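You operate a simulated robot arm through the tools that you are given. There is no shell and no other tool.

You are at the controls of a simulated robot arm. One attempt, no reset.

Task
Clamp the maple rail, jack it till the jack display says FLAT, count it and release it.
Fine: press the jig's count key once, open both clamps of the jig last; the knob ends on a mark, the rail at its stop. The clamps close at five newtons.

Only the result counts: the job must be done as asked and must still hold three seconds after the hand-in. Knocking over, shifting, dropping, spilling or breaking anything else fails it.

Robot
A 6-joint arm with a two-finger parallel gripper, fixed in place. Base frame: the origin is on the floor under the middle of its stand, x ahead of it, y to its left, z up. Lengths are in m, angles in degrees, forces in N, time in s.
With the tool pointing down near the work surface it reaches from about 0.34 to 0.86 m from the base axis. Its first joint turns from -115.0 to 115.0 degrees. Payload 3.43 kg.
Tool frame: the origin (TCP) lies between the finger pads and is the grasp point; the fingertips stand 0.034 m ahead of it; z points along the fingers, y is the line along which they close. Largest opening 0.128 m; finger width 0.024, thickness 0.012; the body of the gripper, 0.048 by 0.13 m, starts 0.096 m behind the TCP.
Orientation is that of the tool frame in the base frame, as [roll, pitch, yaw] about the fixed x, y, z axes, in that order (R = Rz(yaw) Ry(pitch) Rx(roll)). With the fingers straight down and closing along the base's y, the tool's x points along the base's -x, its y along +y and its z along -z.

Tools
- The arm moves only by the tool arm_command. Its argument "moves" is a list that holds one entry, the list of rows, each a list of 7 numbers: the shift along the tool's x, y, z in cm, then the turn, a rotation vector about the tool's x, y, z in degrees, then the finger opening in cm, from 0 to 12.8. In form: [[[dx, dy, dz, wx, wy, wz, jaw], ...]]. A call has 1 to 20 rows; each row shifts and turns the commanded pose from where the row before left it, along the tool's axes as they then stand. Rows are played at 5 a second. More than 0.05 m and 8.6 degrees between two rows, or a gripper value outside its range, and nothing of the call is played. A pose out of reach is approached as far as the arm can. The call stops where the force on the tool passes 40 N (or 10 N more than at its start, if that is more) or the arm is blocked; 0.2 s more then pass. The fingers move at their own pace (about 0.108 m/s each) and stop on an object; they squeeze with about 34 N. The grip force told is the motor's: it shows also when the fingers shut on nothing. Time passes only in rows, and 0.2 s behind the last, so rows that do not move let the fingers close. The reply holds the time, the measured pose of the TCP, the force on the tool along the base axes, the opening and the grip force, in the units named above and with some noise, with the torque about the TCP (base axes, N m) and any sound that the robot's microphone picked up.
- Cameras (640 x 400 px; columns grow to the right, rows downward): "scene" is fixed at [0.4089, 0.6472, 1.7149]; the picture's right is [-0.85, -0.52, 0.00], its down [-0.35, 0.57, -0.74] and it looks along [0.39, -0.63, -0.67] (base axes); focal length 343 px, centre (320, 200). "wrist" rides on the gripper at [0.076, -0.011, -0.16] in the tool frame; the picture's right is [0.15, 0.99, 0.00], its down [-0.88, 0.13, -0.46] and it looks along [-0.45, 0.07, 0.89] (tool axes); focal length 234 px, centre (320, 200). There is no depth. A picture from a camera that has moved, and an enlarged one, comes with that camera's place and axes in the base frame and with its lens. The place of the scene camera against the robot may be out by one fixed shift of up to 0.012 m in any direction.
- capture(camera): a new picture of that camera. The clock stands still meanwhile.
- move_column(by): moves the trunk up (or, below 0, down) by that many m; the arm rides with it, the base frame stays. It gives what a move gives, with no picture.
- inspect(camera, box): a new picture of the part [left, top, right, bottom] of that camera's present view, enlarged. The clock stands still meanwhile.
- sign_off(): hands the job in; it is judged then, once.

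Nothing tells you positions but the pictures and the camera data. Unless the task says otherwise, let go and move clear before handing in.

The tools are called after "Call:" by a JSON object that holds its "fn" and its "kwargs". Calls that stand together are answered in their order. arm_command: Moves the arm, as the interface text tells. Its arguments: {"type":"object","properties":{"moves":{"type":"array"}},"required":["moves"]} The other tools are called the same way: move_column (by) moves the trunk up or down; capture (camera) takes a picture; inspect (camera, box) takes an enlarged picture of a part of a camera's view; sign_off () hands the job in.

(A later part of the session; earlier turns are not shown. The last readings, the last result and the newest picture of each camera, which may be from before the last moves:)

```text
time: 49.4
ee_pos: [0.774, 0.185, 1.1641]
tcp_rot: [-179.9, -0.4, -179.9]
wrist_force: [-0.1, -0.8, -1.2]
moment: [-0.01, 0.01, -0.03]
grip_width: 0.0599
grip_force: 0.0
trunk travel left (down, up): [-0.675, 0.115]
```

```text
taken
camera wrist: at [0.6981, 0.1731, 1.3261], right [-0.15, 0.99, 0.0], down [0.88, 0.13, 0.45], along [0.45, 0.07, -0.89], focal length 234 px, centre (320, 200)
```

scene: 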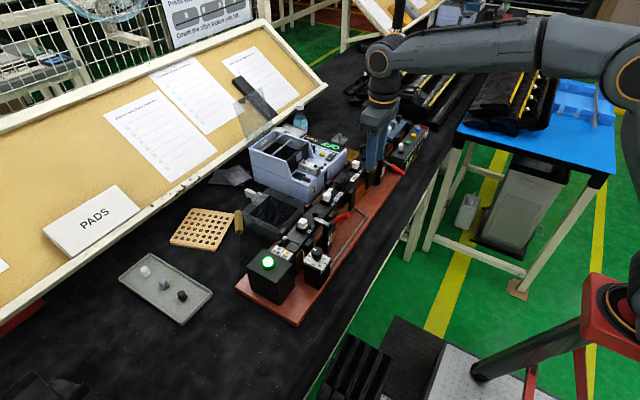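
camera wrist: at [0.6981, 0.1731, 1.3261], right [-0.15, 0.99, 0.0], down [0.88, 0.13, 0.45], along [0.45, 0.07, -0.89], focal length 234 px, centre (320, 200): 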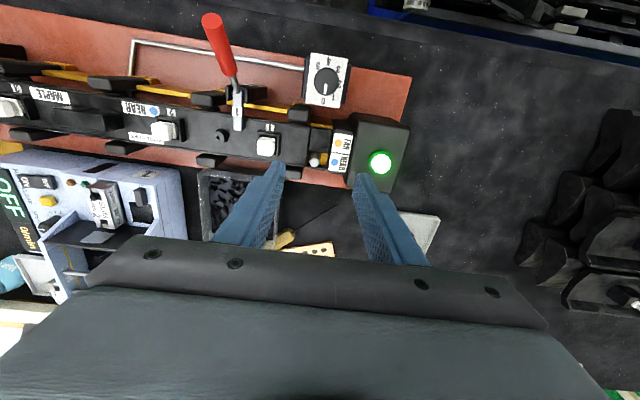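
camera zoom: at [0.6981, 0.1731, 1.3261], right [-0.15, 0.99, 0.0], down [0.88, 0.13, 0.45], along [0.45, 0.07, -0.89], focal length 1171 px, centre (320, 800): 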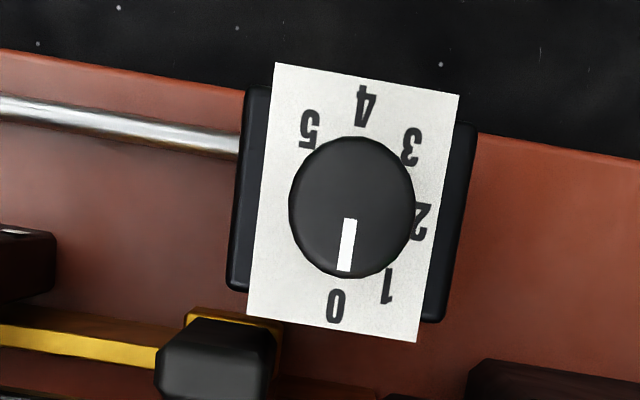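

From above the knob centre is at about (0.698, 0.181) with the pointer exactly on 0. I'll turn the hand to yaw 140° (so it can turn the knob anticlockwise away from the guide post), centre over the knob and descend part way.

Call:
{"fn": "arm_command", "kwargs": {"moves": [[[0, 0, 0, 0, 0, 8, 5], [0, 0, 0, 0, 0, 8, 4], [0, 0, 0, 0, 0, 8, 4], [0, 0, 0, 0, 0, 8, 4], [0, 0, 0, 0, 0, 8, 4], [2.78, -2.6, 0, 0, 0, 0, 4], [2.78, -2.6, 0, 0, 0, 0, 4], [0, 0, 4.5, 0, 0, 0, 4], [0, 0, 4.0, 0, 0, 0, 4], [0, 0, 0, 0, 0, 0, 4], [0, 0, 0, 0, 0, 0, 4]]]}}

Call:
{"fn": "capture", "kwargs": {"camera": "wrist"}}

Call:
{"fn": "inspect", "kwargs": {"camera": "wrist", "box": [240, 120, 400, 220]}}

Call:
{"fn": "inspect", "kwargs": {"camera": "scene", "box": [260, 190, 380, 290]}}

```text
time: 51.8
ee_pos: [0.698, 0.178, 1.0789]
tcp_rot: [-179.8, -0.2, 140.2]
wrist_force: [-0.2, 0.3, -0.7]
moment: [-0.01, 0.0, -0.02]
grip_width: 0.0401
grip_force: 0.1
trunk travel left (down, up): [-0.675, 0.115]
```

```text
taken
camera wrist: at [0.633, 0.2181, 1.2406], right [0.52, 0.85, 0.0], down [0.76, -0.46, 0.45], along [0.39, -0.24, -0.89], focal length 234 px, centre (320, 200)
```

wrist: 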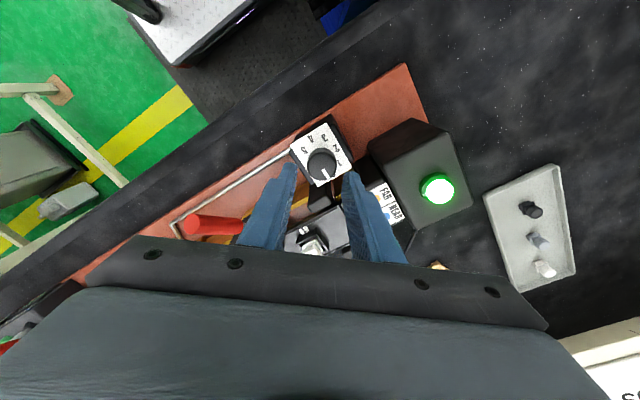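

```text
4.00 times, centred on (320, 170) of wrist
camera zoom: at [0.633, 0.2181, 1.2406], right [0.52, 0.85, 0.0], down [0.76, -0.46, 0.45], along [0.39, -0.24, -0.89], focal length 937 px, centre (320, 320)
```

zoom: 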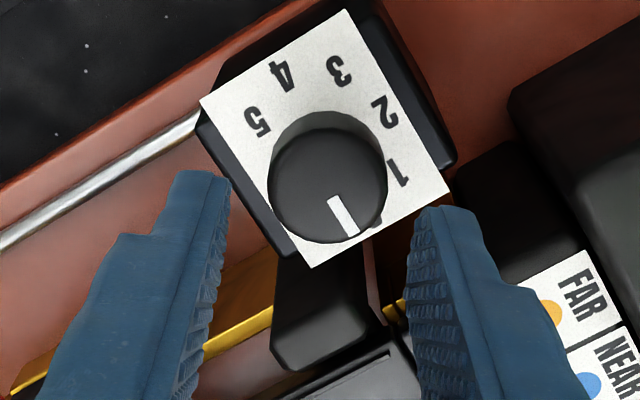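

```text
4.00 times, centred on (320, 240) of scene
camera zoom: at [0.4089, 0.6472, 1.7149], right [-0.85, -0.52, 0.0], down [-0.35, 0.57, -0.74], along [0.39, -0.63, -0.67], focal length 1372 px, centre (320, 40)
```

zoom: 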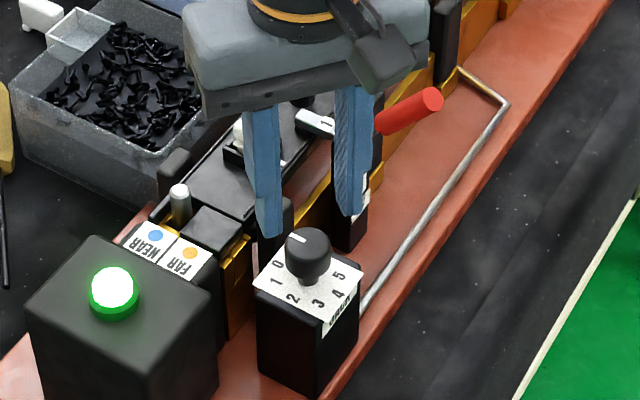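

The knob is centred between the fingers within 2 mm. I shift 1.5 mm and descend so the fingertips are around z≈0.997, beside the knob.

Call:
{"fn": "arm_command", "kwargs": {"moves": [[[0, 0.15, 2.4, 0, 0, 0, 4], [0, 0, 2.2, 0, 0, 0, 4], [0, 0, 0, 0, 0, 0, 4]]]}}

Call:
{"fn": "inspect", "kwargs": {"camera": "wrist", "box": [240, 130, 400, 230]}}

Call:
{"fn": "inspect", "kwargs": {"camera": "scene", "box": [290, 220, 350, 270]}}

```text
time: 52.6
ee_pos: [0.6994, 0.1783, 1.0337]
tcp_rot: [-179.8, -0.1, 140.2]
wrist_force: [-0.3, 0.2, 0.7]
moment: [0.02, -0.01, -0.01]
grip_width: 0.0401
grip_force: 0.0
trunk travel left (down, up): [-0.675, 0.115]
```

```text
4.00 times, centred on (320, 180) of wrist
camera zoom: at [0.6343, 0.2185, 1.1947], right [0.52, 0.85, 0.0], down [0.76, -0.46, 0.45], along [0.39, -0.24, -0.89], focal length 937 px, centre (320, 280)
```

zoom: 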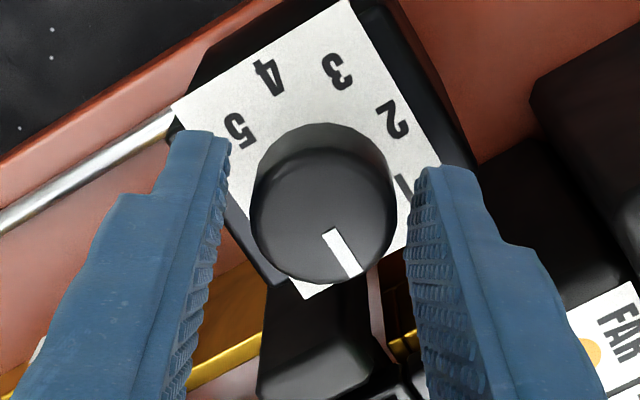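

```text
8.00 times, centred on (320, 245) of scene
camera zoom: at [0.4089, 0.6472, 1.7149], right [-0.85, -0.52, 0.0], down [-0.35, 0.57, -0.74], along [0.39, -0.63, -0.67], focal length 2744 px, centre (320, -160)
```

zoom: 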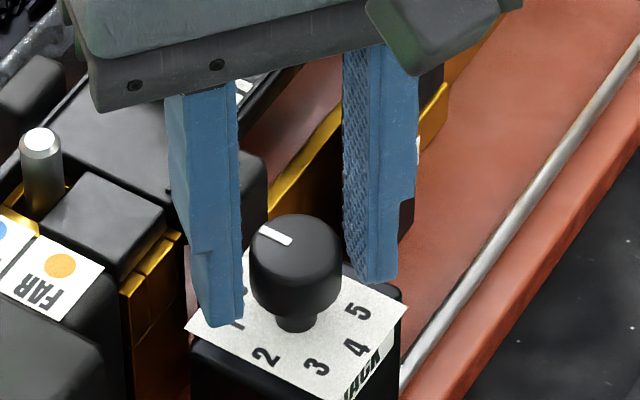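

The fingertips are beside the knob cap, well above the dial. I close on it.

Call:
{"fn": "arm_command", "kwargs": {"moves": [[[0, 0, 0, 0, 0, 0, 3.2], [0, 0, 0, 0, 0, 0, 2.5], [0, 0, 0, 0, 0, 0, 2.5]]]}}

Call:
{"fn": "inspect", "kwargs": {"camera": "wrist", "box": [240, 130, 400, 230]}}

```text
time: 53.4
ee_pos: [0.6997, 0.1795, 1.0335]
tcp_rot: [-179.8, -0.1, 140.2]
wrist_force: [2.5, 2.2, -2.6]
moment: [0.21, -0.41, -0.03]
grip_width: 0.0298
grip_force: 44.8
trunk travel left (down, up): [-0.675, 0.115]
```

```text
4.00 times, centred on (320, 180) of wrist
camera zoom: at [0.6345, 0.2187, 1.1947], right [0.52, 0.85, 0.0], down [0.76, -0.46, 0.45], along [0.39, -0.24, -0.89], focal length 937 px, centre (320, 280)
```

zoom: 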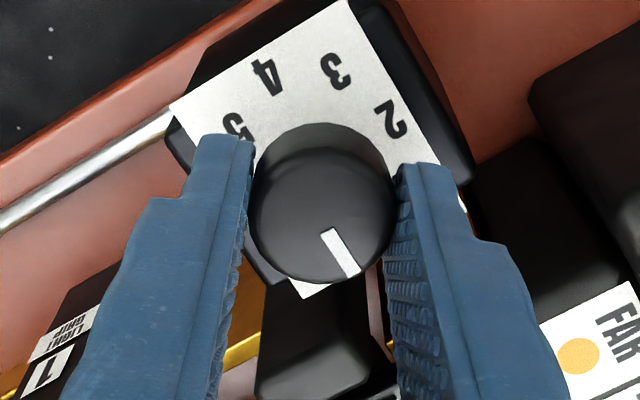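

The knob is held (29.8 mm). I turn it anticlockwise from above (toward mark 1), first half a step, and check.

Call:
{"fn": "arm_command", "kwargs": {"moves": [[[0, 0, 0, 0, 0, -7.5, 2.5], [0, 0, 0, 0, 0, -7.5, 2.5], [0, 0, 0, 0, 0, -7.5, 2.5], [0, 0, 0, 0, 0, 0, 2.5]]]}}

Call:
{"fn": "inspect", "kwargs": {"camera": "wrist", "box": [240, 130, 400, 230]}}

Call:
{"fn": "inspect", "kwargs": {"camera": "scene", "box": [380, 120, 444, 160]}}

```text
time: 54.4
ee_pos: [0.7009, 0.1789, 1.0335]
tcp_rot: [-179.9, -0.1, 162.7]
wrist_force: [15.0, 4.3, -7.1]
moment: [0.04, -1.38, 0.01]
grip_width: 0.0298
grip_force: 45.0
trunk travel left (down, up): [-0.675, 0.115]
```

```text
4.00 times, centred on (320, 180) of wrist
camera zoom: at [0.6245, 0.1914, 1.1947], right [0.15, 0.99, 0.0], down [0.88, -0.14, 0.45], along [0.45, -0.07, -0.89], focal length 937 px, centre (320, 280)
```

zoom: 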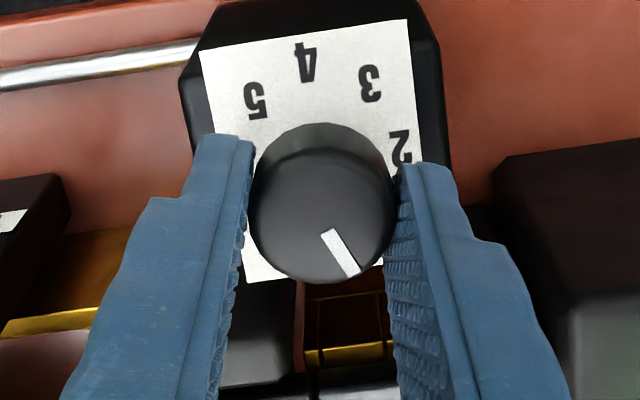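

```text
10.00 times, centred on (412, 140) of scene
camera zoom: at [0.4089, 0.6472, 1.7149], right [-0.85, -0.52, 0.0], down [-0.35, 0.57, -0.74], along [0.39, -0.63, -0.67], focal length 3430 px, centre (-600, 800)
```

zoom: 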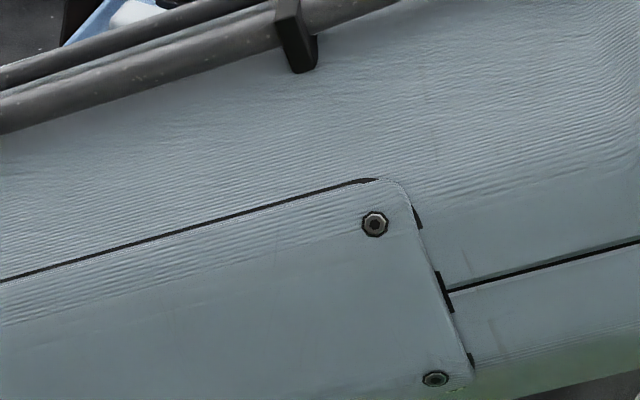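

The knob turns with the hand (the pointer moved with it); there's a side force of 15 N from a slight centre offset, so I correct by about 1 mm while finishing the step to mark 1.

Call:
{"fn": "arm_command", "kwargs": {"moves": [[[-0.11, 0.04, 0, 0, 0, -7.5, 2.5], [0, 0, 0, 0, 0, -7.5, 2.5], [0, 0, 0, 0, 0, -7.5, 2.5], [0, 0, 0, 0, 0, 0, 2.5]]]}}

Call:
{"fn": "inspect", "kwargs": {"camera": "wrist", "box": [240, 130, 400, 230]}}

Call:
{"fn": "capture", "kwargs": {"camera": "wrist"}}

Call:
{"fn": "capture", "kwargs": {"camera": "scene"}}

```text
time: 55.4
ee_pos: [0.7008, 0.1792, 1.0336]
tcp_rot: [-179.9, -0.2, -174.7]
wrist_force: [15.2, 15.0, 1.5]
moment: [0.34, 0.74, -0.02]
grip_width: 0.0297
grip_force: 44.6
trunk travel left (down, up): [-0.675, 0.115]
```

```text
4.00 times, centred on (320, 180) of wrist
camera zoom: at [0.626, 0.1623, 1.1948], right [-0.24, 0.97, 0.0], down [0.87, 0.21, 0.45], along [0.44, 0.11, -0.89], focal length 937 px, centre (320, 280)
```

zoom: 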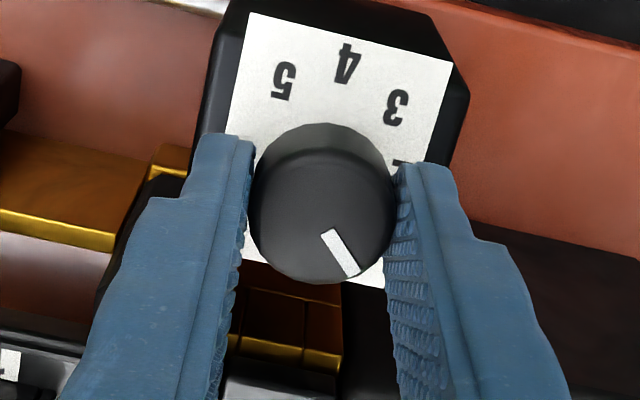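

```text
taken
camera wrist: at [0.626, 0.1623, 1.1948], right [-0.24, 0.97, 0.0], down [0.87, 0.21, 0.45], along [0.44, 0.11, -0.89], focal length 234 px, centre (320, 200)
```

wrist: 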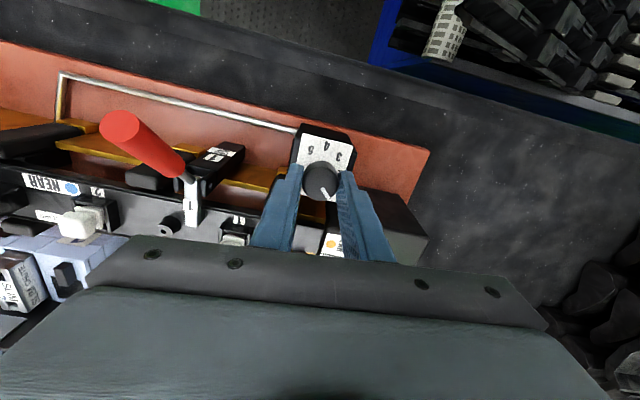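

```text
taken
```

scene: 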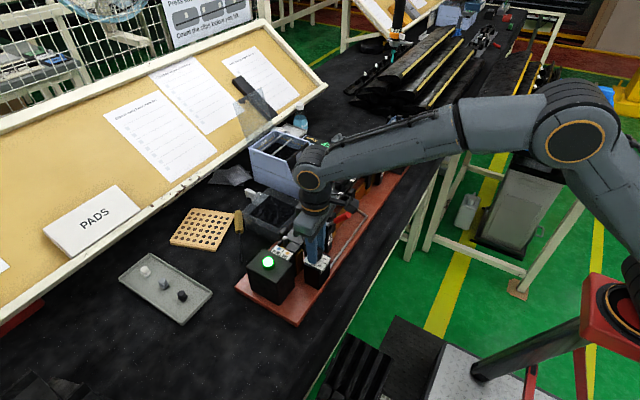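

The hand turned 45°; I release, lift, and check the dial pointer and the display.

Call:
{"fn": "arm_command", "kwargs": {"moves": [[[0, 0, 0, 0, 0, 0, 4], [0, 0, 0, 0, 0, 0, 4], [0, 0, -4, 0, 0, 0, 4], [0, 0, -4, 0, 0, 0, 4], [0, 0, 0, 0, 0, 0, 4]]]}}

Call:
{"fn": "capture", "kwargs": {"camera": "wrist"}}

Call:
{"fn": "inspect", "kwargs": {"camera": "wrist", "box": [260, 110, 380, 190]}}

Call:
{"fn": "inspect", "kwargs": {"camera": "scene", "box": [380, 120, 444, 160]}}

Call:
{"fn": "inspect", "kwargs": {"camera": "scene", "box": [270, 220, 350, 270]}}

```text
time: 56.6
ee_pos: [0.7003, 0.1796, 1.1141]
tcp_rot: [180.0, -0.2, -174.8]
wrist_force: [-0.2, -0.6, -0.4]
moment: [0.02, 0.01, -0.01]
grip_width: 0.0401
grip_force: 0.1
trunk travel left (down, up): [-0.675, 0.115]
```

```text
taken
camera wrist: at [0.6257, 0.1617, 1.2746], right [-0.24, 0.97, 0.0], down [0.87, 0.21, 0.45], along [0.44, 0.11, -0.89], focal length 234 px, centre (320, 200)
```

wrist: 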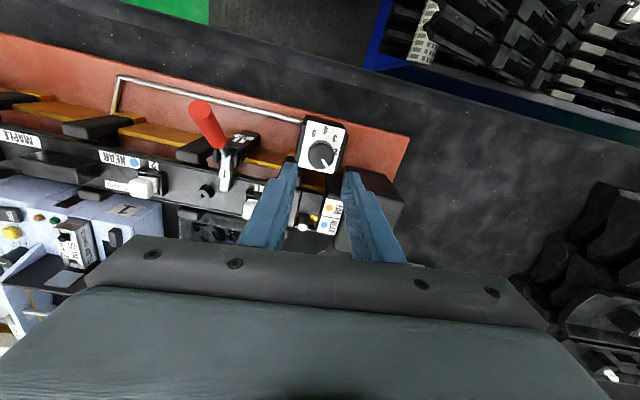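

```text
5.00 times, centred on (320, 150) of wrist
camera zoom: at [0.6257, 0.1617, 1.2746], right [-0.24, 0.97, 0.0], down [0.87, 0.21, 0.45], along [0.44, 0.11, -0.89], focal length 1171 px, centre (320, 450)
```

zoom: 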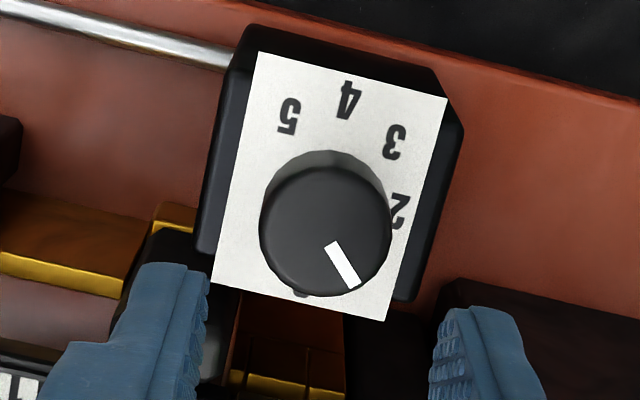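

```text
10.00 times, centred on (412, 140) of scene
camera zoom: at [0.4089, 0.6472, 1.7149], right [-0.85, -0.52, 0.0], down [-0.35, 0.57, -0.74], along [0.39, -0.63, -0.67], focal length 3430 px, centre (-600, 800)
```

zoom: 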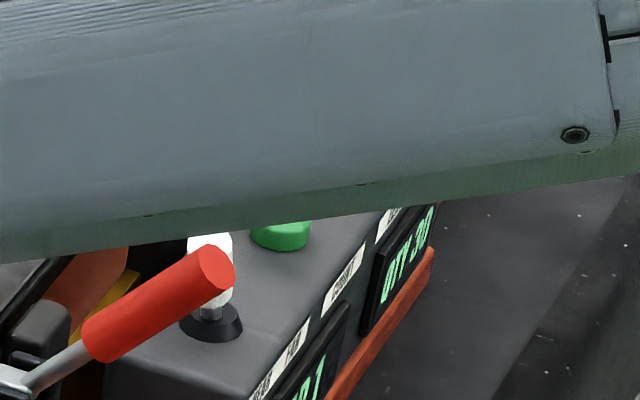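

```text
8.00 times, centred on (310, 245) of scene
camera zoom: at [0.4089, 0.6472, 1.7149], right [-0.85, -0.52, 0.0], down [-0.35, 0.57, -0.74], along [0.39, -0.63, -0.67], focal length 2744 px, centre (400, -160)
```

zoom: 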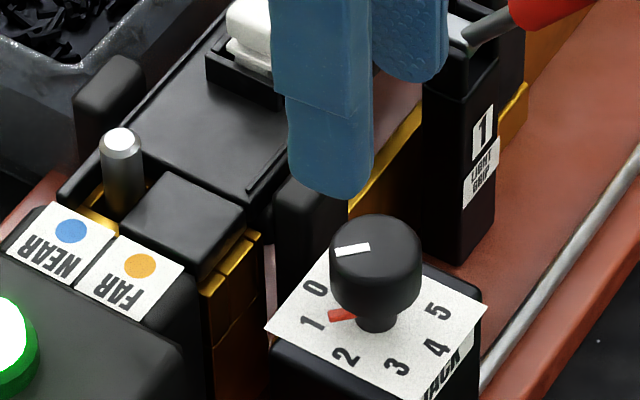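

The red index now points to 1 and the display shows GAP 1, still QTY 30. I rotate the open hand back, recentre by 2 mm and go down on the knob again for the second step.

Call:
{"fn": "arm_command", "kwargs": {"moves": [[[0, 0, 0, 0, 0, 7.5, 4], [0, 0, 0, 0, 0, 7.5, 4], [0, 0, 0, 0, 0, 7.5, 4], [0, 0, 0, 0, 0, 7.5, 4], [0, 0, 0, 0, 0, 7.5, 4], [0, 0, 0, 0, 0, 7.5, 4], [0.22, 0.08, 0, 0, 0, 0, 4], [0, 0, 4, 0, 0, 0, 4], [0, 0, 4, 0, 0, 0, 4], [0, 0, 0, 0, 0, 0, 4], [0, 0, 0, 0, 0, 0, 4]]]}}

Call:
{"fn": "inspect", "kwargs": {"camera": "wrist", "box": [240, 130, 400, 230]}}

```text
time: 59.0
ee_pos: [0.6982, 0.1802, 1.0348]
tcp_rot: [-179.8, -0.1, 140.2]
wrist_force: [0.0, 0.7, -0.5]
moment: [0.01, 0.02, 0.01]
grip_width: 0.04
grip_force: 0.2
trunk travel left (down, up): [-0.675, 0.115]
```

```text
4.00 times, centred on (320, 180) of wrist
camera zoom: at [0.6321, 0.2216, 1.1951], right [0.52, 0.85, 0.0], down [0.76, -0.46, 0.45], along [0.39, -0.24, -0.89], focal length 937 px, centre (320, 280)
```

zoom: 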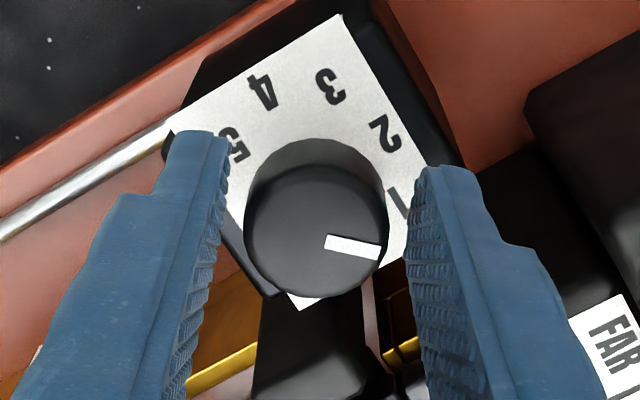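

Well centred. I grip the knob and turn it another 45° toward mark 2, in two halves.

Call:
{"fn": "arm_command", "kwargs": {"moves": [[[0, 0, 0, 0, 0, 0, 3.2], [0, 0, 0, 0, 0, 0, 2.5], [0, 0, 0, 0, 0, 0, 2.5], [0, 0, 0, 0, 0, -7.5, 2.5], [0, 0, 0, 0, 0, -7.5, 2.5], [0, 0, 0, 0, 0, -7.5, 2.5], [0, 0, 0, 0, 0, 0, 2.5]]]}}

```text
time: 60.6
ee_pos: [0.6969, 0.1788, 1.0337]
tcp_rot: [-179.8, -0.3, 162.8]
wrist_force: [-18.8, -6.0, 4.2]
moment: [-0.11, 0.18, 0.01]
grip_width: 0.0295
grip_force: 45.4
trunk travel left (down, up): [-0.675, 0.115]
```

Some side force again (-19 N, opposite sign), so I relieve it by ~2 mm while finishing the turn.

Call:
{"fn": "arm_command", "kwargs": {"moves": [[[0.15, -0.11, 0, 0, 0, -7.5, 2.5], [0, 0, 0, 0, 0, -7.5, 2.5], [0, 0, 0, 0, 0, -7.5, 2.5], [0, 0, 0, 0, 0, 0, 2.5]]]}}

Call:
{"fn": "inspect", "kwargs": {"camera": "wrist", "box": [240, 130, 400, 230]}}

```text
time: 61.6
ee_pos: [0.6978, 0.1808, 1.0351]
tcp_rot: [-179.9, -0.2, -174.7]
wrist_force: [-7.1, -6.3, -0.8]
moment: [0.02, -1.16, 0.01]
grip_width: 0.0296
grip_force: 45.2
trunk travel left (down, up): [-0.675, 0.115]
```

```text
4.00 times, centred on (320, 180) of wrist
camera zoom: at [0.6224, 0.1622, 1.1952], right [-0.24, 0.97, 0.0], down [0.87, 0.21, 0.45], along [0.44, 0.11, -0.89], focal length 937 px, centre (320, 280)
```

zoom: 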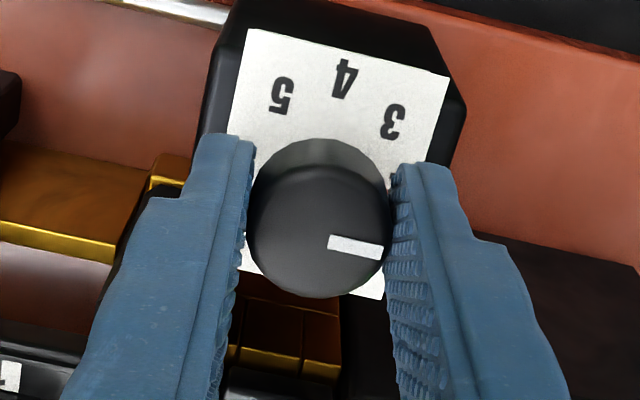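

Turned to mark 2 by the hand's measure. I release, lift and read pointer and display.

Call:
{"fn": "arm_command", "kwargs": {"moves": [[[0, 0, 0, 0, 0, 0, 4], [0, 0, 0, 0, 0, 0, 4], [0, 0, -4, 0, 0, 0, 4], [0, 0, -4, 0, 0, 0, 4], [0, 0, 0, 0, 0, 0, 4]]]}}

Call:
{"fn": "inspect", "kwargs": {"camera": "wrist", "box": [260, 110, 380, 190]}}

Call:
{"fn": "inspect", "kwargs": {"camera": "scene", "box": [380, 130, 444, 170]}}

Call:
{"fn": "inspect", "kwargs": {"camera": "scene", "box": [270, 220, 350, 270]}}

```text
time: 62.8
ee_pos: [0.6971, 0.1794, 1.1152]
tcp_rot: [-179.9, -0.3, -174.9]
wrist_force: [-0.3, -0.1, -0.5]
moment: [0.0, 0.0, -0.01]
grip_width: 0.0399
grip_force: 0.1
trunk travel left (down, up): [-0.675, 0.115]
```

```text
5.00 times, centred on (320, 150) of wrist
camera zoom: at [0.6226, 0.1624, 1.2758], right [-0.24, 0.97, 0.0], down [0.87, 0.21, 0.45], along [0.44, 0.11, -0.89], focal length 1171 px, centre (320, 450)
```

zoom: 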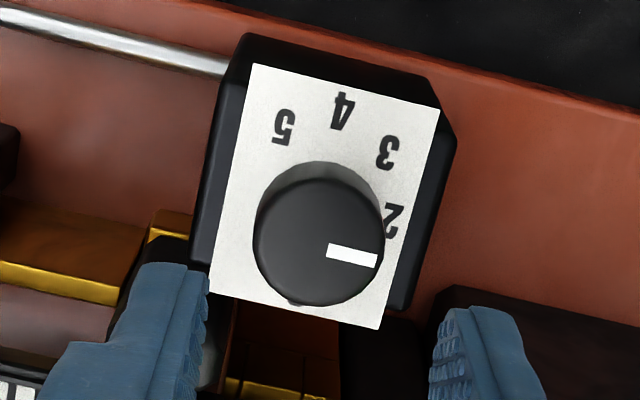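

```text
10.00 times, centred on (412, 150) of scene
camera zoom: at [0.4089, 0.6472, 1.7149], right [-0.85, -0.52, 0.0], down [-0.35, 0.57, -0.74], along [0.39, -0.63, -0.67], focal length 3430 px, centre (-600, 700)
```

zoom: 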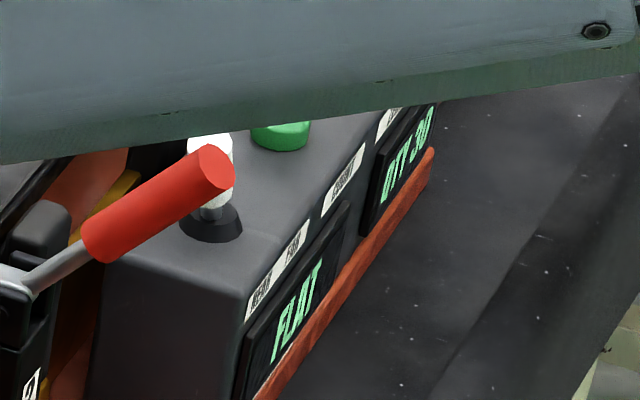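

```text
8.00 times, centred on (310, 245) of scene
camera zoom: at [0.4089, 0.6472, 1.7149], right [-0.85, -0.52, 0.0], down [-0.35, 0.57, -0.74], along [0.39, -0.63, -0.67], focal length 2744 px, centre (400, -160)
```

zoom: 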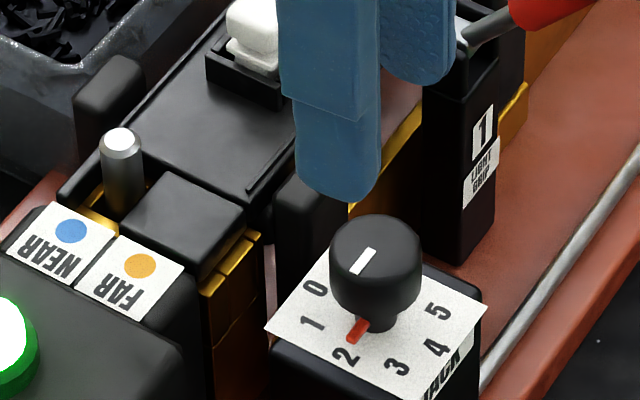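

FLAT is shown and the index points exactly to mark 2, QTY 30. Now I lift and travel to the green COUNT key near (0.697, -0.485), keeping above the raised handles.

Call:
{"fn": "arm_command", "kwargs": {"moves": [[[0, 0, -4, 0, 0, 5.2, 4], [0.5, -4.8, -1, 0, 0, 0, 4], [0.5, -4.8, 0, 0, 0, 0, 4], [0.5, -4.8, 0, 0, 0, 0, 4], [0.5, -4.8, 0, 0, 0, 0, 3], [0.5, -4.8, 0, 0, 0, 0, 2], [0.5, -4.8, 0, 0, 0, 0, 1], [0.5, -4.8, 0, 0, 0, 0, 0], [0.5, -4.8, 0, 0, 0, 0, 0], [0.5, -4.8, 0, 0, 0, 0, 0], [0.5, -4.8, 0, 0, 0, 0, 0], [0.5, -4.8, 0, 0, 0, 0, 0], [0.5, -4.8, 0, 0, 0, 0, 0], [0.5, -4.8, 0, 0, 0, 0, 0], [0, 0, 0, 0, 0, 0, 0]]]}}

Call:
{"fn": "capture", "kwargs": {"camera": "wrist"}}

Call:
{"fn": "inspect", "kwargs": {"camera": "wrist", "box": [250, 100, 410, 200]}}

```text
time: 66.0
ee_pos: [0.635, -0.4431, 1.1667]
tcp_rot: [-180.0, -0.4, 180.0]
wrist_force: [0.9, 0.6, -0.1]
moment: [0.03, 0.02, 0.02]
grip_width: 0.0
grip_force: 33.2
trunk travel left (down, up): [-0.675, 0.115]
```

```text
taken
camera wrist: at [0.5582, -0.454, 1.3264], right [-0.15, 0.99, 0.0], down [0.88, 0.13, 0.45], along [0.45, 0.07, -0.89], focal length 234 px, centre (320, 200)
```

wrist: 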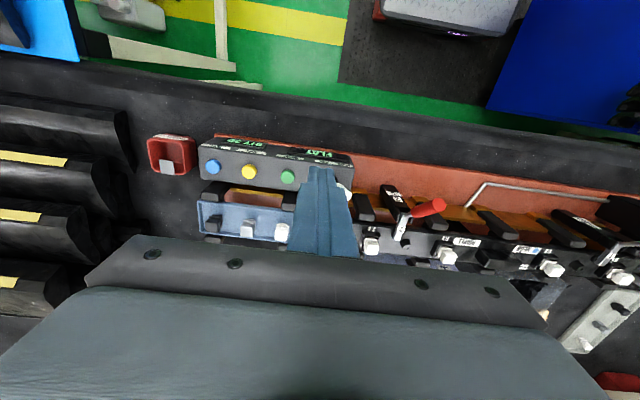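

```text
4.00 times, centred on (330, 150) of wrist
camera zoom: at [0.5582, -0.454, 1.3264], right [-0.15, 0.99, 0.0], down [0.88, 0.13, 0.45], along [0.45, 0.07, -0.89], focal length 937 px, centre (280, 400)
```

zoom: 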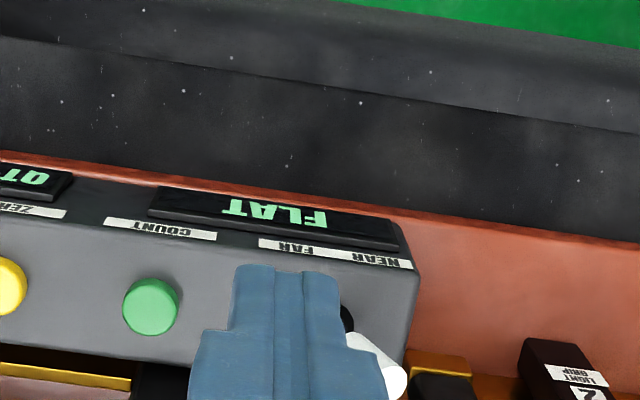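

Green key under COUNT is at about (0.698, -0.484, top ≈0.98). With the fingers closed I move above it and lower partway.

Call:
{"fn": "arm_command", "kwargs": {"moves": [[[-2.1, -1.37, 0, 0, 0, 0, 0], [-2.1, -1.37, 0, 0, 0, 0, 0], [-2.1, -1.37, 0, 0, 0, 0, 0], [0, 0, 4.3, 0, 0, 0, 0], [0, 0, 4.3, 0, 0, 0, 0], [0, 0, 0, 0, 0, 0, 0], [0, 0, 0, 0, 0, 0, 0]]]}}

Call:
{"fn": "capture", "kwargs": {"camera": "wrist"}}

Call:
{"fn": "inspect", "kwargs": {"camera": "wrist", "box": [240, 110, 400, 210]}}

Call:
{"fn": "inspect", "kwargs": {"camera": "scene", "box": [360, 90, 440, 160]}}

```text
time: 67.6
ee_pos: [0.6825, -0.4732, 1.0719]
tcp_rot: [-179.9, -0.2, 180.0]
wrist_force: [-0.4, -0.6, 0.4]
moment: [0.01, 0.0, -0.03]
grip_width: 0.0
grip_force: 33.0
out of reach, approached as far as the arm can: row 3
trunk travel left (down, up): [-0.675, 0.115]
```

```text
taken
camera wrist: at [0.6061, -0.4844, 1.2329], right [-0.15, 0.99, 0.0], down [0.88, 0.13, 0.45], along [0.45, 0.07, -0.89], focal length 234 px, centre (320, 200)
```

wrist: 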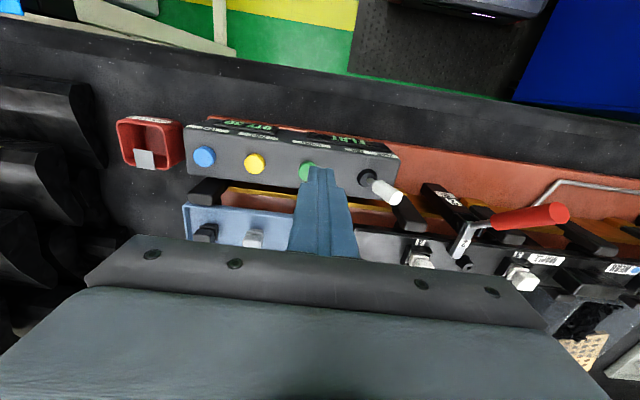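

```text
4.00 times, centred on (320, 160) of wrist
camera zoom: at [0.6061, -0.4844, 1.2329], right [-0.15, 0.99, 0.0], down [0.88, 0.13, 0.45], along [0.45, 0.07, -0.89], focal length 937 px, centre (320, 360)
```

zoom: 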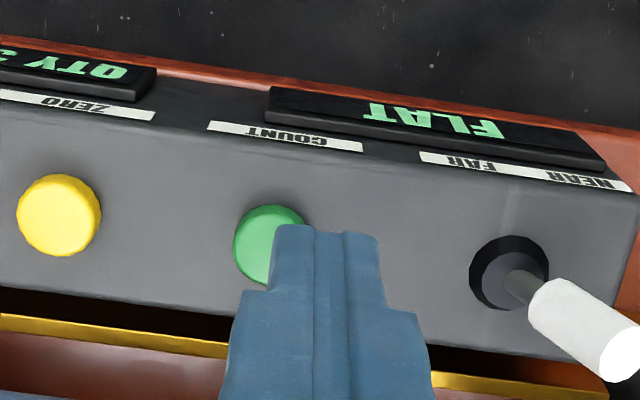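

```text
5.71 times, centred on (400, 125) of scene
camera zoom: at [0.4089, 0.6472, 1.7149], right [-0.85, -0.52, 0.0], down [-0.35, 0.57, -0.74], along [0.39, -0.63, -0.67], focal length 1960 px, centre (-137, 629)
```

zoom: 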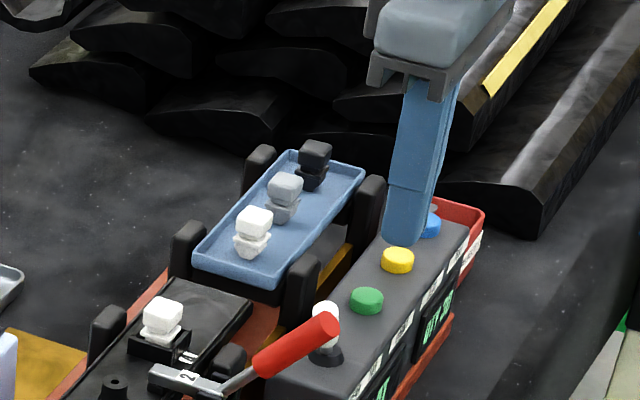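

The reach was limited at that height; now lower, I try to move the remaining 19 mm to get over the key.

Call:
{"fn": "arm_command", "kwargs": {"moves": [[[-1.65, -1.03, 0, 0, 0, 0, 0], [0, 0, 0, 0, 0, 0, 0]]]}}

Call:
{"fn": "inspect", "kwargs": {"camera": "wrist", "box": [240, 110, 400, 210]}}

```text
time: 68.2
ee_pos: [0.6991, -0.4824, 1.0728]
tcp_rot: [-179.9, -0.3, 179.9]
wrist_force: [-0.3, -0.4, -0.1]
moment: [0.01, -0.04, 0.05]
grip_width: 0.0
grip_force: 32.2
trunk travel left (down, up): [-0.675, 0.115]
```

```text
4.00 times, centred on (320, 160) of wrist
camera zoom: at [0.6231, -0.4942, 1.2326], right [-0.15, 0.99, 0.0], down [0.88, 0.13, 0.45], along [0.45, 0.07, -0.89], focal length 937 px, centre (320, 360)
```

zoom: 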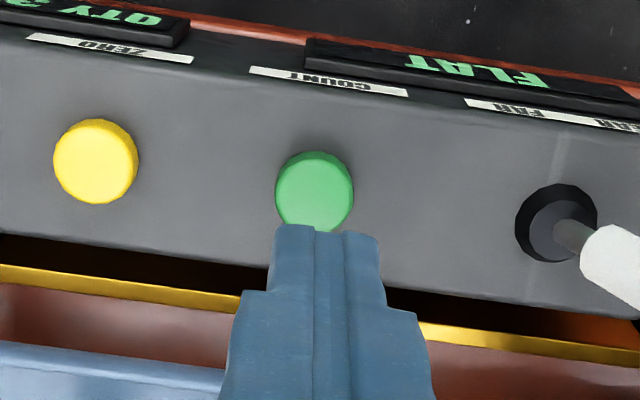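

The fingertips are aligned exactly over the green key. I lower to about 1.5 cm above it and check once more.

Call:
{"fn": "arm_command", "kwargs": {"moves": [[[0, 0, 2.2, 0, 0, 0, 0], [0, 0, 2.2, 0, 0, 0, 0], [0, 0, 0, 0, 0, 0, 0]]]}}

Call:
{"fn": "inspect", "kwargs": {"camera": "wrist", "box": [240, 110, 400, 210]}}

Call:
{"fn": "inspect", "kwargs": {"camera": "scene", "box": [376, 110, 440, 150]}}

```text
time: 69.0
ee_pos: [0.6978, -0.4845, 1.0298]
tcp_rot: [-179.9, -0.2, 180.0]
wrist_force: [-0.2, -0.1, 1.2]
moment: [-0.02, 0.04, 0.01]
grip_width: 0.0001
grip_force: 33.2
trunk travel left (down, up): [-0.675, 0.115]
```

```text
4.00 times, centred on (320, 160) of wrist
camera zoom: at [0.6222, -0.4946, 1.1896], right [-0.15, 0.99, 0.0], down [0.88, 0.13, 0.45], along [0.45, 0.07, -0.89], focal length 937 px, centre (320, 360)
```

zoom: 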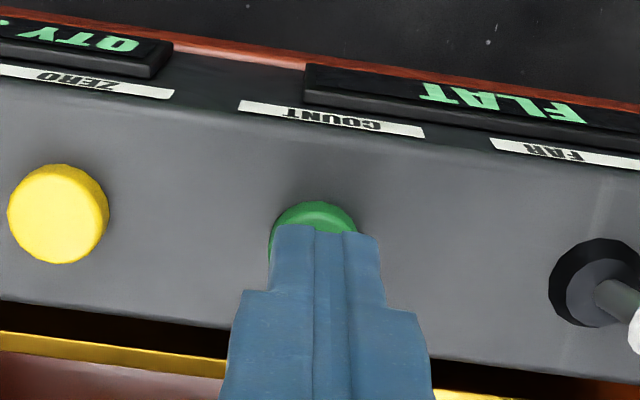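

```text
10.00 times, centred on (408, 130) of scene
camera zoom: at [0.4089, 0.6472, 1.7149], right [-0.85, -0.52, 0.0], down [-0.35, 0.57, -0.74], along [0.39, -0.63, -0.67], focal length 3430 px, centre (-560, 900)
```

zoom: 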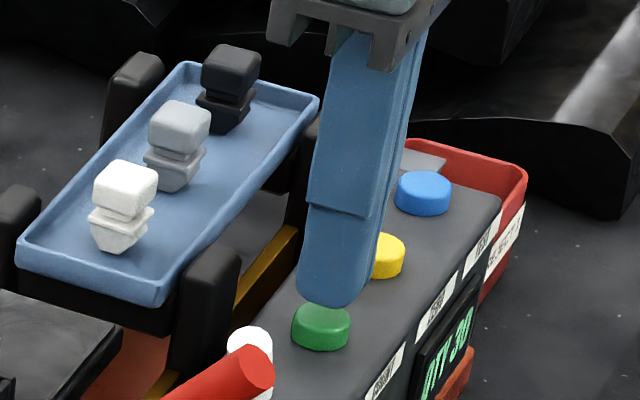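

The tip is just above the green key. I step down gently and look for contact force.

Call:
{"fn": "arm_command", "kwargs": {"moves": [[[0, 0, 0.6, 0, 0, 0, 0], [0, 0, 0.4, 0, 0, 0, 0], [0, 0, 0, 0, 0, 0, 0]]]}}

Call:
{"fn": "inspect", "kwargs": {"camera": "scene", "box": [376, 110, 440, 150]}}

```text
time: 69.8
ee_pos: [0.6965, -0.4842, 1.0175]
tcp_rot: [-179.8, -0.2, -179.9]
wrist_force: [-0.1, 1.2, 0.8]
moment: [-0.04, -0.01, 0.03]
grip_width: 0.0
grip_force: 32.9
trunk travel left (down, up): [-0.675, 0.115]
```

```text
10.00 times, centred on (408, 130) of scene
camera zoom: at [0.4089, 0.6472, 1.7149], right [-0.85, -0.52, 0.0], down [-0.35, 0.57, -0.74], along [0.39, -0.63, -0.67], focal length 3430 px, centre (-560, 900)
```

zoom: 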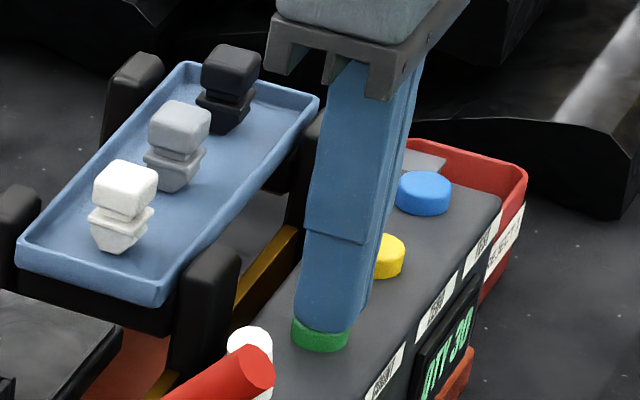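

The tip is now at the key's surface. Pressing in 2 mm steps, watching force and sound.

Call:
{"fn": "arm_command", "kwargs": {"moves": [[[0, 0, 0.2, 0, 0, 0, 0], [0, 0, 0.2, 0, 0, 0, 0]]]}}

Call:
{"fn": "inspect", "kwargs": {"camera": "scene", "box": [376, 110, 440, 150]}}

```text
time: 70.4
ee_pos: [0.6965, -0.4842, 1.0153]
tcp_rot: [-179.9, -0.2, 179.9]
wrist_force: [-0.4, 0.2, 1.4]
moment: [0.01, -0.06, -0.02]
grip_width: 0.0002
grip_force: 32.5
trunk travel left (down, up): [-0.675, 0.115]
heard: click
```

```text
10.00 times, centred on (408, 130) of scene
camera zoom: at [0.4089, 0.6472, 1.7149], right [-0.85, -0.52, 0.0], down [-0.35, 0.57, -0.74], along [0.39, -0.63, -0.67], focal length 3430 px, centre (-560, 900)
```

zoom: 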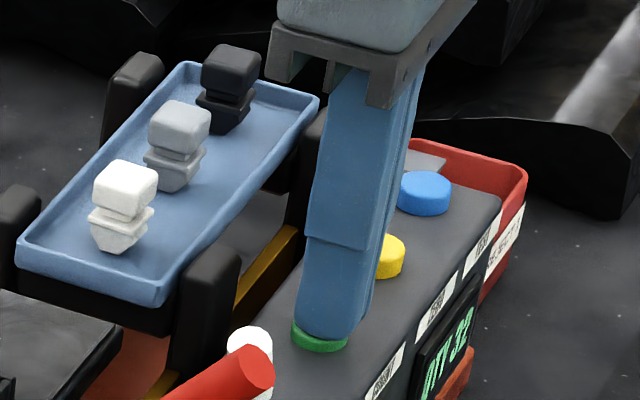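

I heard a click. I lift straight off the key, then read the quantity.

Call:
{"fn": "arm_command", "kwargs": {"moves": [[[0, 0, -3, 0, 0, 0, 0], [0, 0, -4, 0, 0, 0, 0], [0, 0, -4, 0, 0, 0, 0], [0, 0, 0, 0, 0, 0, 0]]]}}

Call:
{"fn": "inspect", "kwargs": {"camera": "scene", "box": [395, 120, 435, 160]}}

Call:
{"fn": "inspect", "kwargs": {"camera": "wrist", "box": [200, 90, 400, 210]}}

```text
time: 71.4
ee_pos: [0.6848, -0.4777, 1.1232]
tcp_rot: [-179.9, -0.2, -180.0]
wrist_force: [-0.5, -0.2, -0.1]
moment: [-0.02, -0.04, -0.01]
grip_width: 0.0
grip_force: 32.7
out of reach, approached as far as the arm can: row 3
trunk travel left (down, up): [-0.675, 0.115]
```

```text
10.00 times, centred on (415, 140) of scene
camera zoom: at [0.4089, 0.6472, 1.7149], right [-0.85, -0.52, 0.0], down [-0.35, 0.57, -0.74], along [0.39, -0.63, -0.67], focal length 3430 px, centre (-630, 800)
```

zoom: 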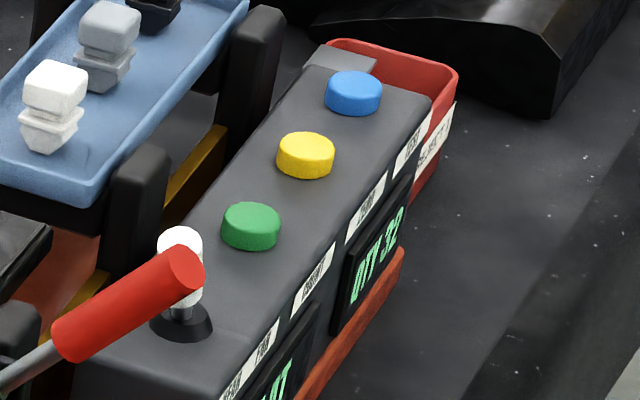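

```text
3.20 times, centred on (300, 150) of wrist
camera zoom: at [0.6095, -0.4886, 1.2845], right [-0.15, 0.99, 0.0], down [0.88, 0.13, 0.45], along [0.45, 0.07, -0.89], focal length 749 px, centre (384, 360)
```

zoom: 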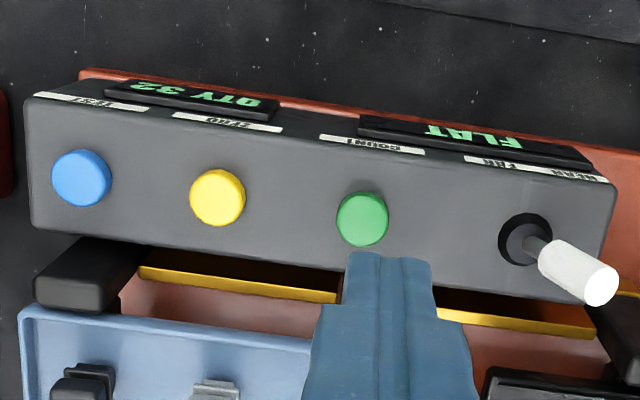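

The quantity display changed; I need to read it exactly.

Call:
{"fn": "inspect", "kwargs": {"camera": "wrist", "box": [235, 110, 295, 140]}}

Call:
{"fn": "inspect", "kwargs": {"camera": "scene", "box": [412, 136, 428, 152]}}

```text
10.67 times, centred on (265, 125) of wrist
camera zoom: at [0.6095, -0.4886, 1.2845], right [-0.15, 0.99, 0.0], down [0.88, 0.13, 0.45], along [0.45, 0.07, -0.89], focal length 2498 px, centre (907, 1000)
```

zoom: 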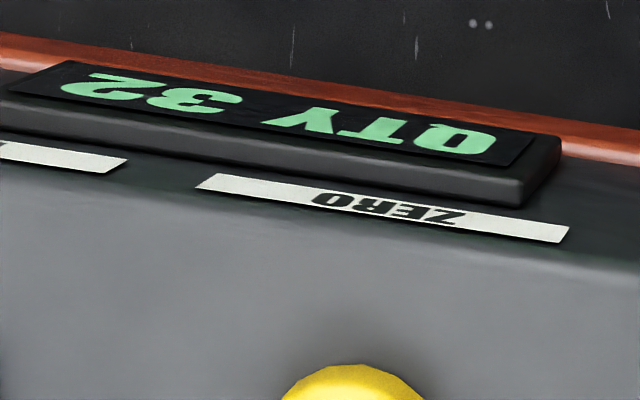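

```text
16.00 times, centred on (420, 144) of scene
camera zoom: at [0.4089, 0.6472, 1.7149], right [-0.85, -0.52, 0.0], down [-0.35, 0.57, -0.74], along [0.39, -0.63, -0.67], focal length 5488 px, centre (-1280, 1096)
```

zoom: 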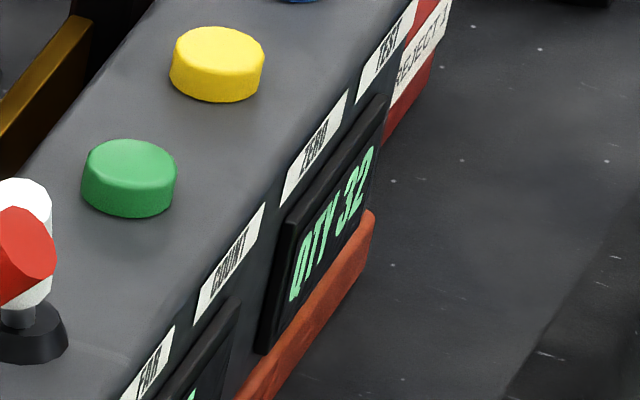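

The display reads QTY 32 while FLAT is still shown. Before going on, I want to look at the posted sheets and labels for anything about how the counter works.

Call:
{"fn": "inspect", "kwargs": {"camera": "scene", "box": [100, 85, 220, 185]}}

Call:
{"fn": "inspect", "kwargs": {"camera": "scene", "box": [145, 40, 245, 130]}}

Call:
{"fn": "inspect", "kwargs": {"camera": "scene", "box": [220, 35, 310, 115]}}

Call:
{"fn": "inspect", "kwargs": {"camera": "scene", "box": [400, 115, 440, 145]}}

Call:
{"fn": "inspect", "kwargs": {"camera": "scene", "box": [290, 120, 360, 170]}}

```text
4.00 times, centred on (160, 135) of scene
camera zoom: at [0.4089, 0.6472, 1.7149], right [-0.85, -0.52, 0.0], down [-0.35, 0.57, -0.74], along [0.39, -0.63, -0.67], focal length 1372 px, centre (960, 460)
```

zoom: 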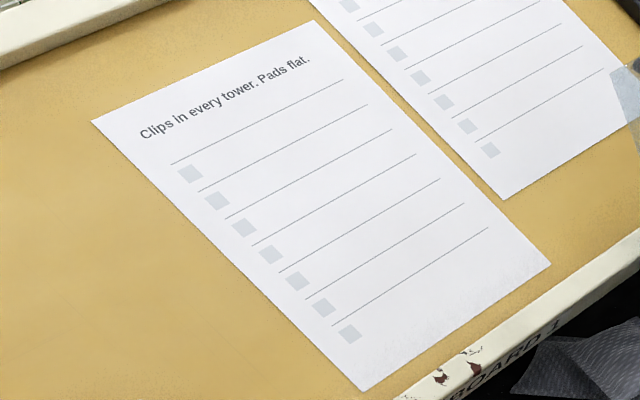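

```text
4.44 times, centred on (195, 85) of scene
camera zoom: at [0.4089, 0.6472, 1.7149], right [-0.85, -0.52, 0.0], down [-0.35, 0.57, -0.74], along [0.39, -0.63, -0.67], focal length 1524 px, centre (876, 711)
```

zoom: 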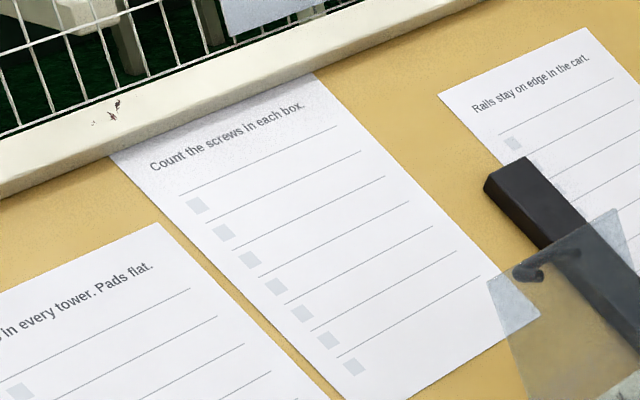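

```text
5.00 times, centred on (265, 75) of scene
camera zoom: at [0.4089, 0.6472, 1.7149], right [-0.85, -0.52, 0.0], down [-0.35, 0.57, -0.74], along [0.39, -0.63, -0.67], focal length 1715 px, centre (595, 825)
```

zoom: 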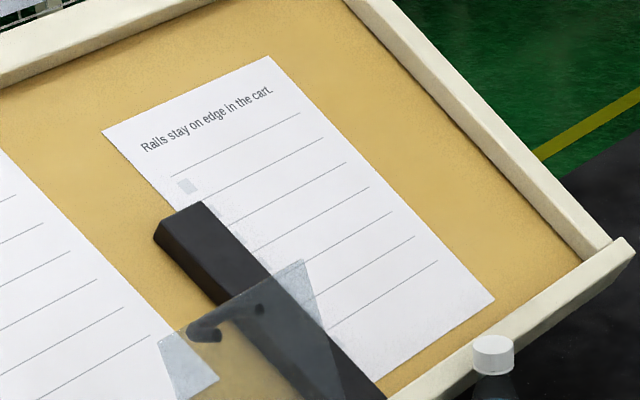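

```text
13.33 times, centred on (420, 130) of scene
camera zoom: at [0.4089, 0.6472, 1.7149], right [-0.85, -0.52, 0.0], down [-0.35, 0.57, -0.74], along [0.39, -0.63, -0.67], focal length 4573 px, centre (-1013, 1133)
```

zoom: 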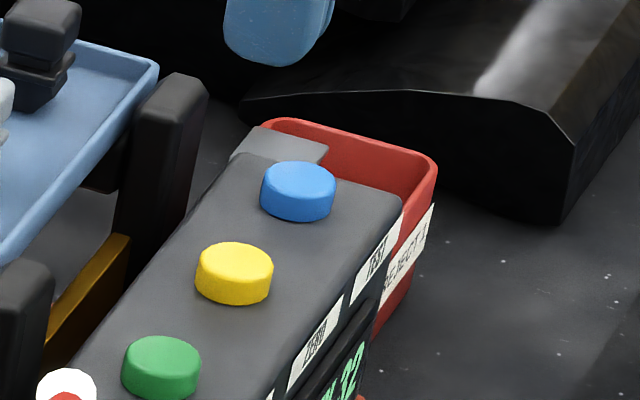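

```text
8.00 times, centred on (325, 145) of scene
camera zoom: at [0.4089, 0.6472, 1.7149], right [-0.85, -0.52, 0.0], down [-0.35, 0.57, -0.74], along [0.39, -0.63, -0.67], focal length 2744 px, centre (280, 640)
```

zoom: 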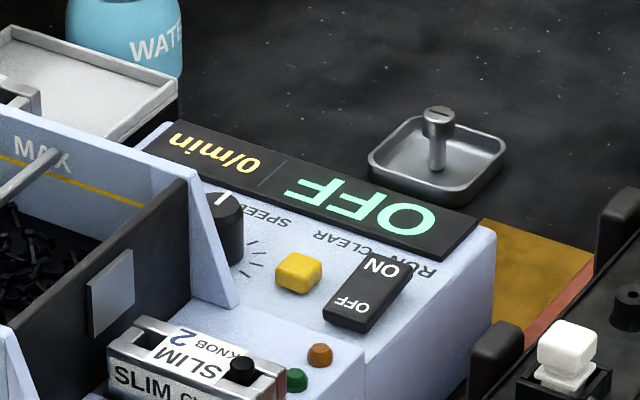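

Nothing there explains the counter; the key gave one click for my one press and the display still says FLAT, so I go on with the release. I move above clamp 2's raised handle, on its far (rail) side, to push it back down toward the robot.

Call:
{"fn": "arm_command", "kwargs": {"moves": [[[0, 3, -2.5, 0, 0, 0, 0], [-1.1, 4.5, -0.5, 0, 0, 0, 0], [-1.1, 4.5, 0, 0, 0, 0, 0], [-1.1, 4.5, 0, 0, 0, 0, 0], [0, 1.8, 0, 0, 0, 0, 0], [0, 0, 0, 0, 0, 0, 0], [0, 0, 0, 0, 0, 0, 0]]]}}

Call:
{"fn": "capture", "kwargs": {"camera": "wrist"}}

Call:
{"fn": "inspect", "kwargs": {"camera": "wrist", "box": [240, 110, 400, 210]}}

Call:
{"fn": "inspect", "kwargs": {"camera": "scene", "box": [360, 130, 440, 180]}}

```text
time: 73.0
ee_pos: [0.7195, -0.2958, 1.1532]
tcp_rot: [180.0, -0.2, 180.0]
wrist_force: [0.3, 0.1, -0.9]
moment: [0.0, 0.02, 0.01]
grip_width: 0.0001
grip_force: 33.2
trunk travel left (down, up): [-0.675, 0.115]
```

```text
taken
camera wrist: at [0.6429, -0.3062, 1.3134], right [-0.15, 0.99, 0.0], down [0.88, 0.13, 0.45], along [0.45, 0.07, -0.89], focal length 234 px, centre (320, 200)
```

wrist: 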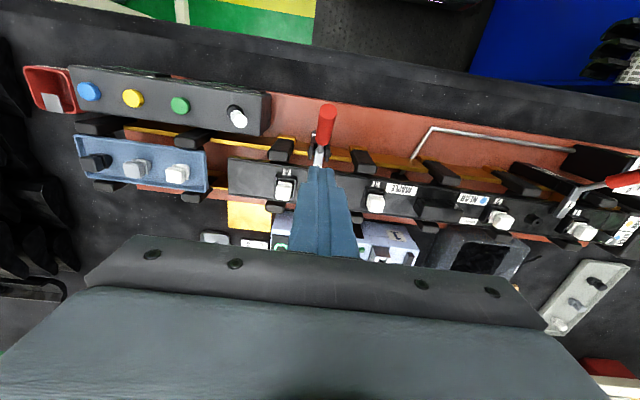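

```text
4.00 times, centred on (320, 160) of wrist
camera zoom: at [0.6429, -0.3062, 1.3134], right [-0.15, 0.99, 0.0], down [0.88, 0.13, 0.45], along [0.45, 0.07, -0.89], focal length 937 px, centre (320, 360)
```

zoom: 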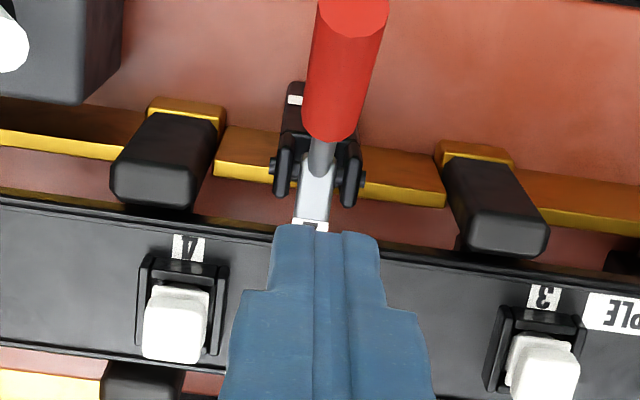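

```text
8.00 times, centred on (400, 155) of scene
camera zoom: at [0.4089, 0.6472, 1.7149], right [-0.85, -0.52, 0.0], down [-0.35, 0.57, -0.74], along [0.39, -0.63, -0.67], focal length 2744 px, centre (-320, 560)
```

zoom: 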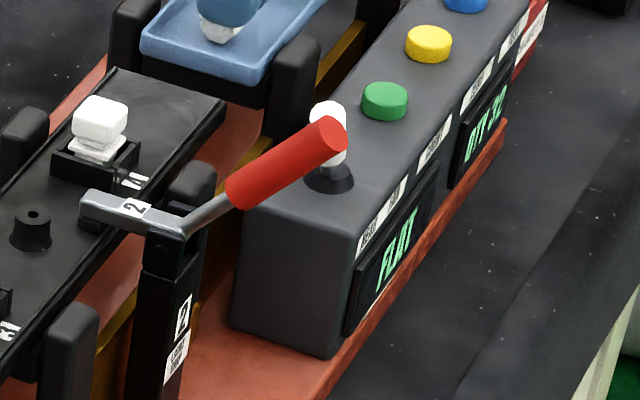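

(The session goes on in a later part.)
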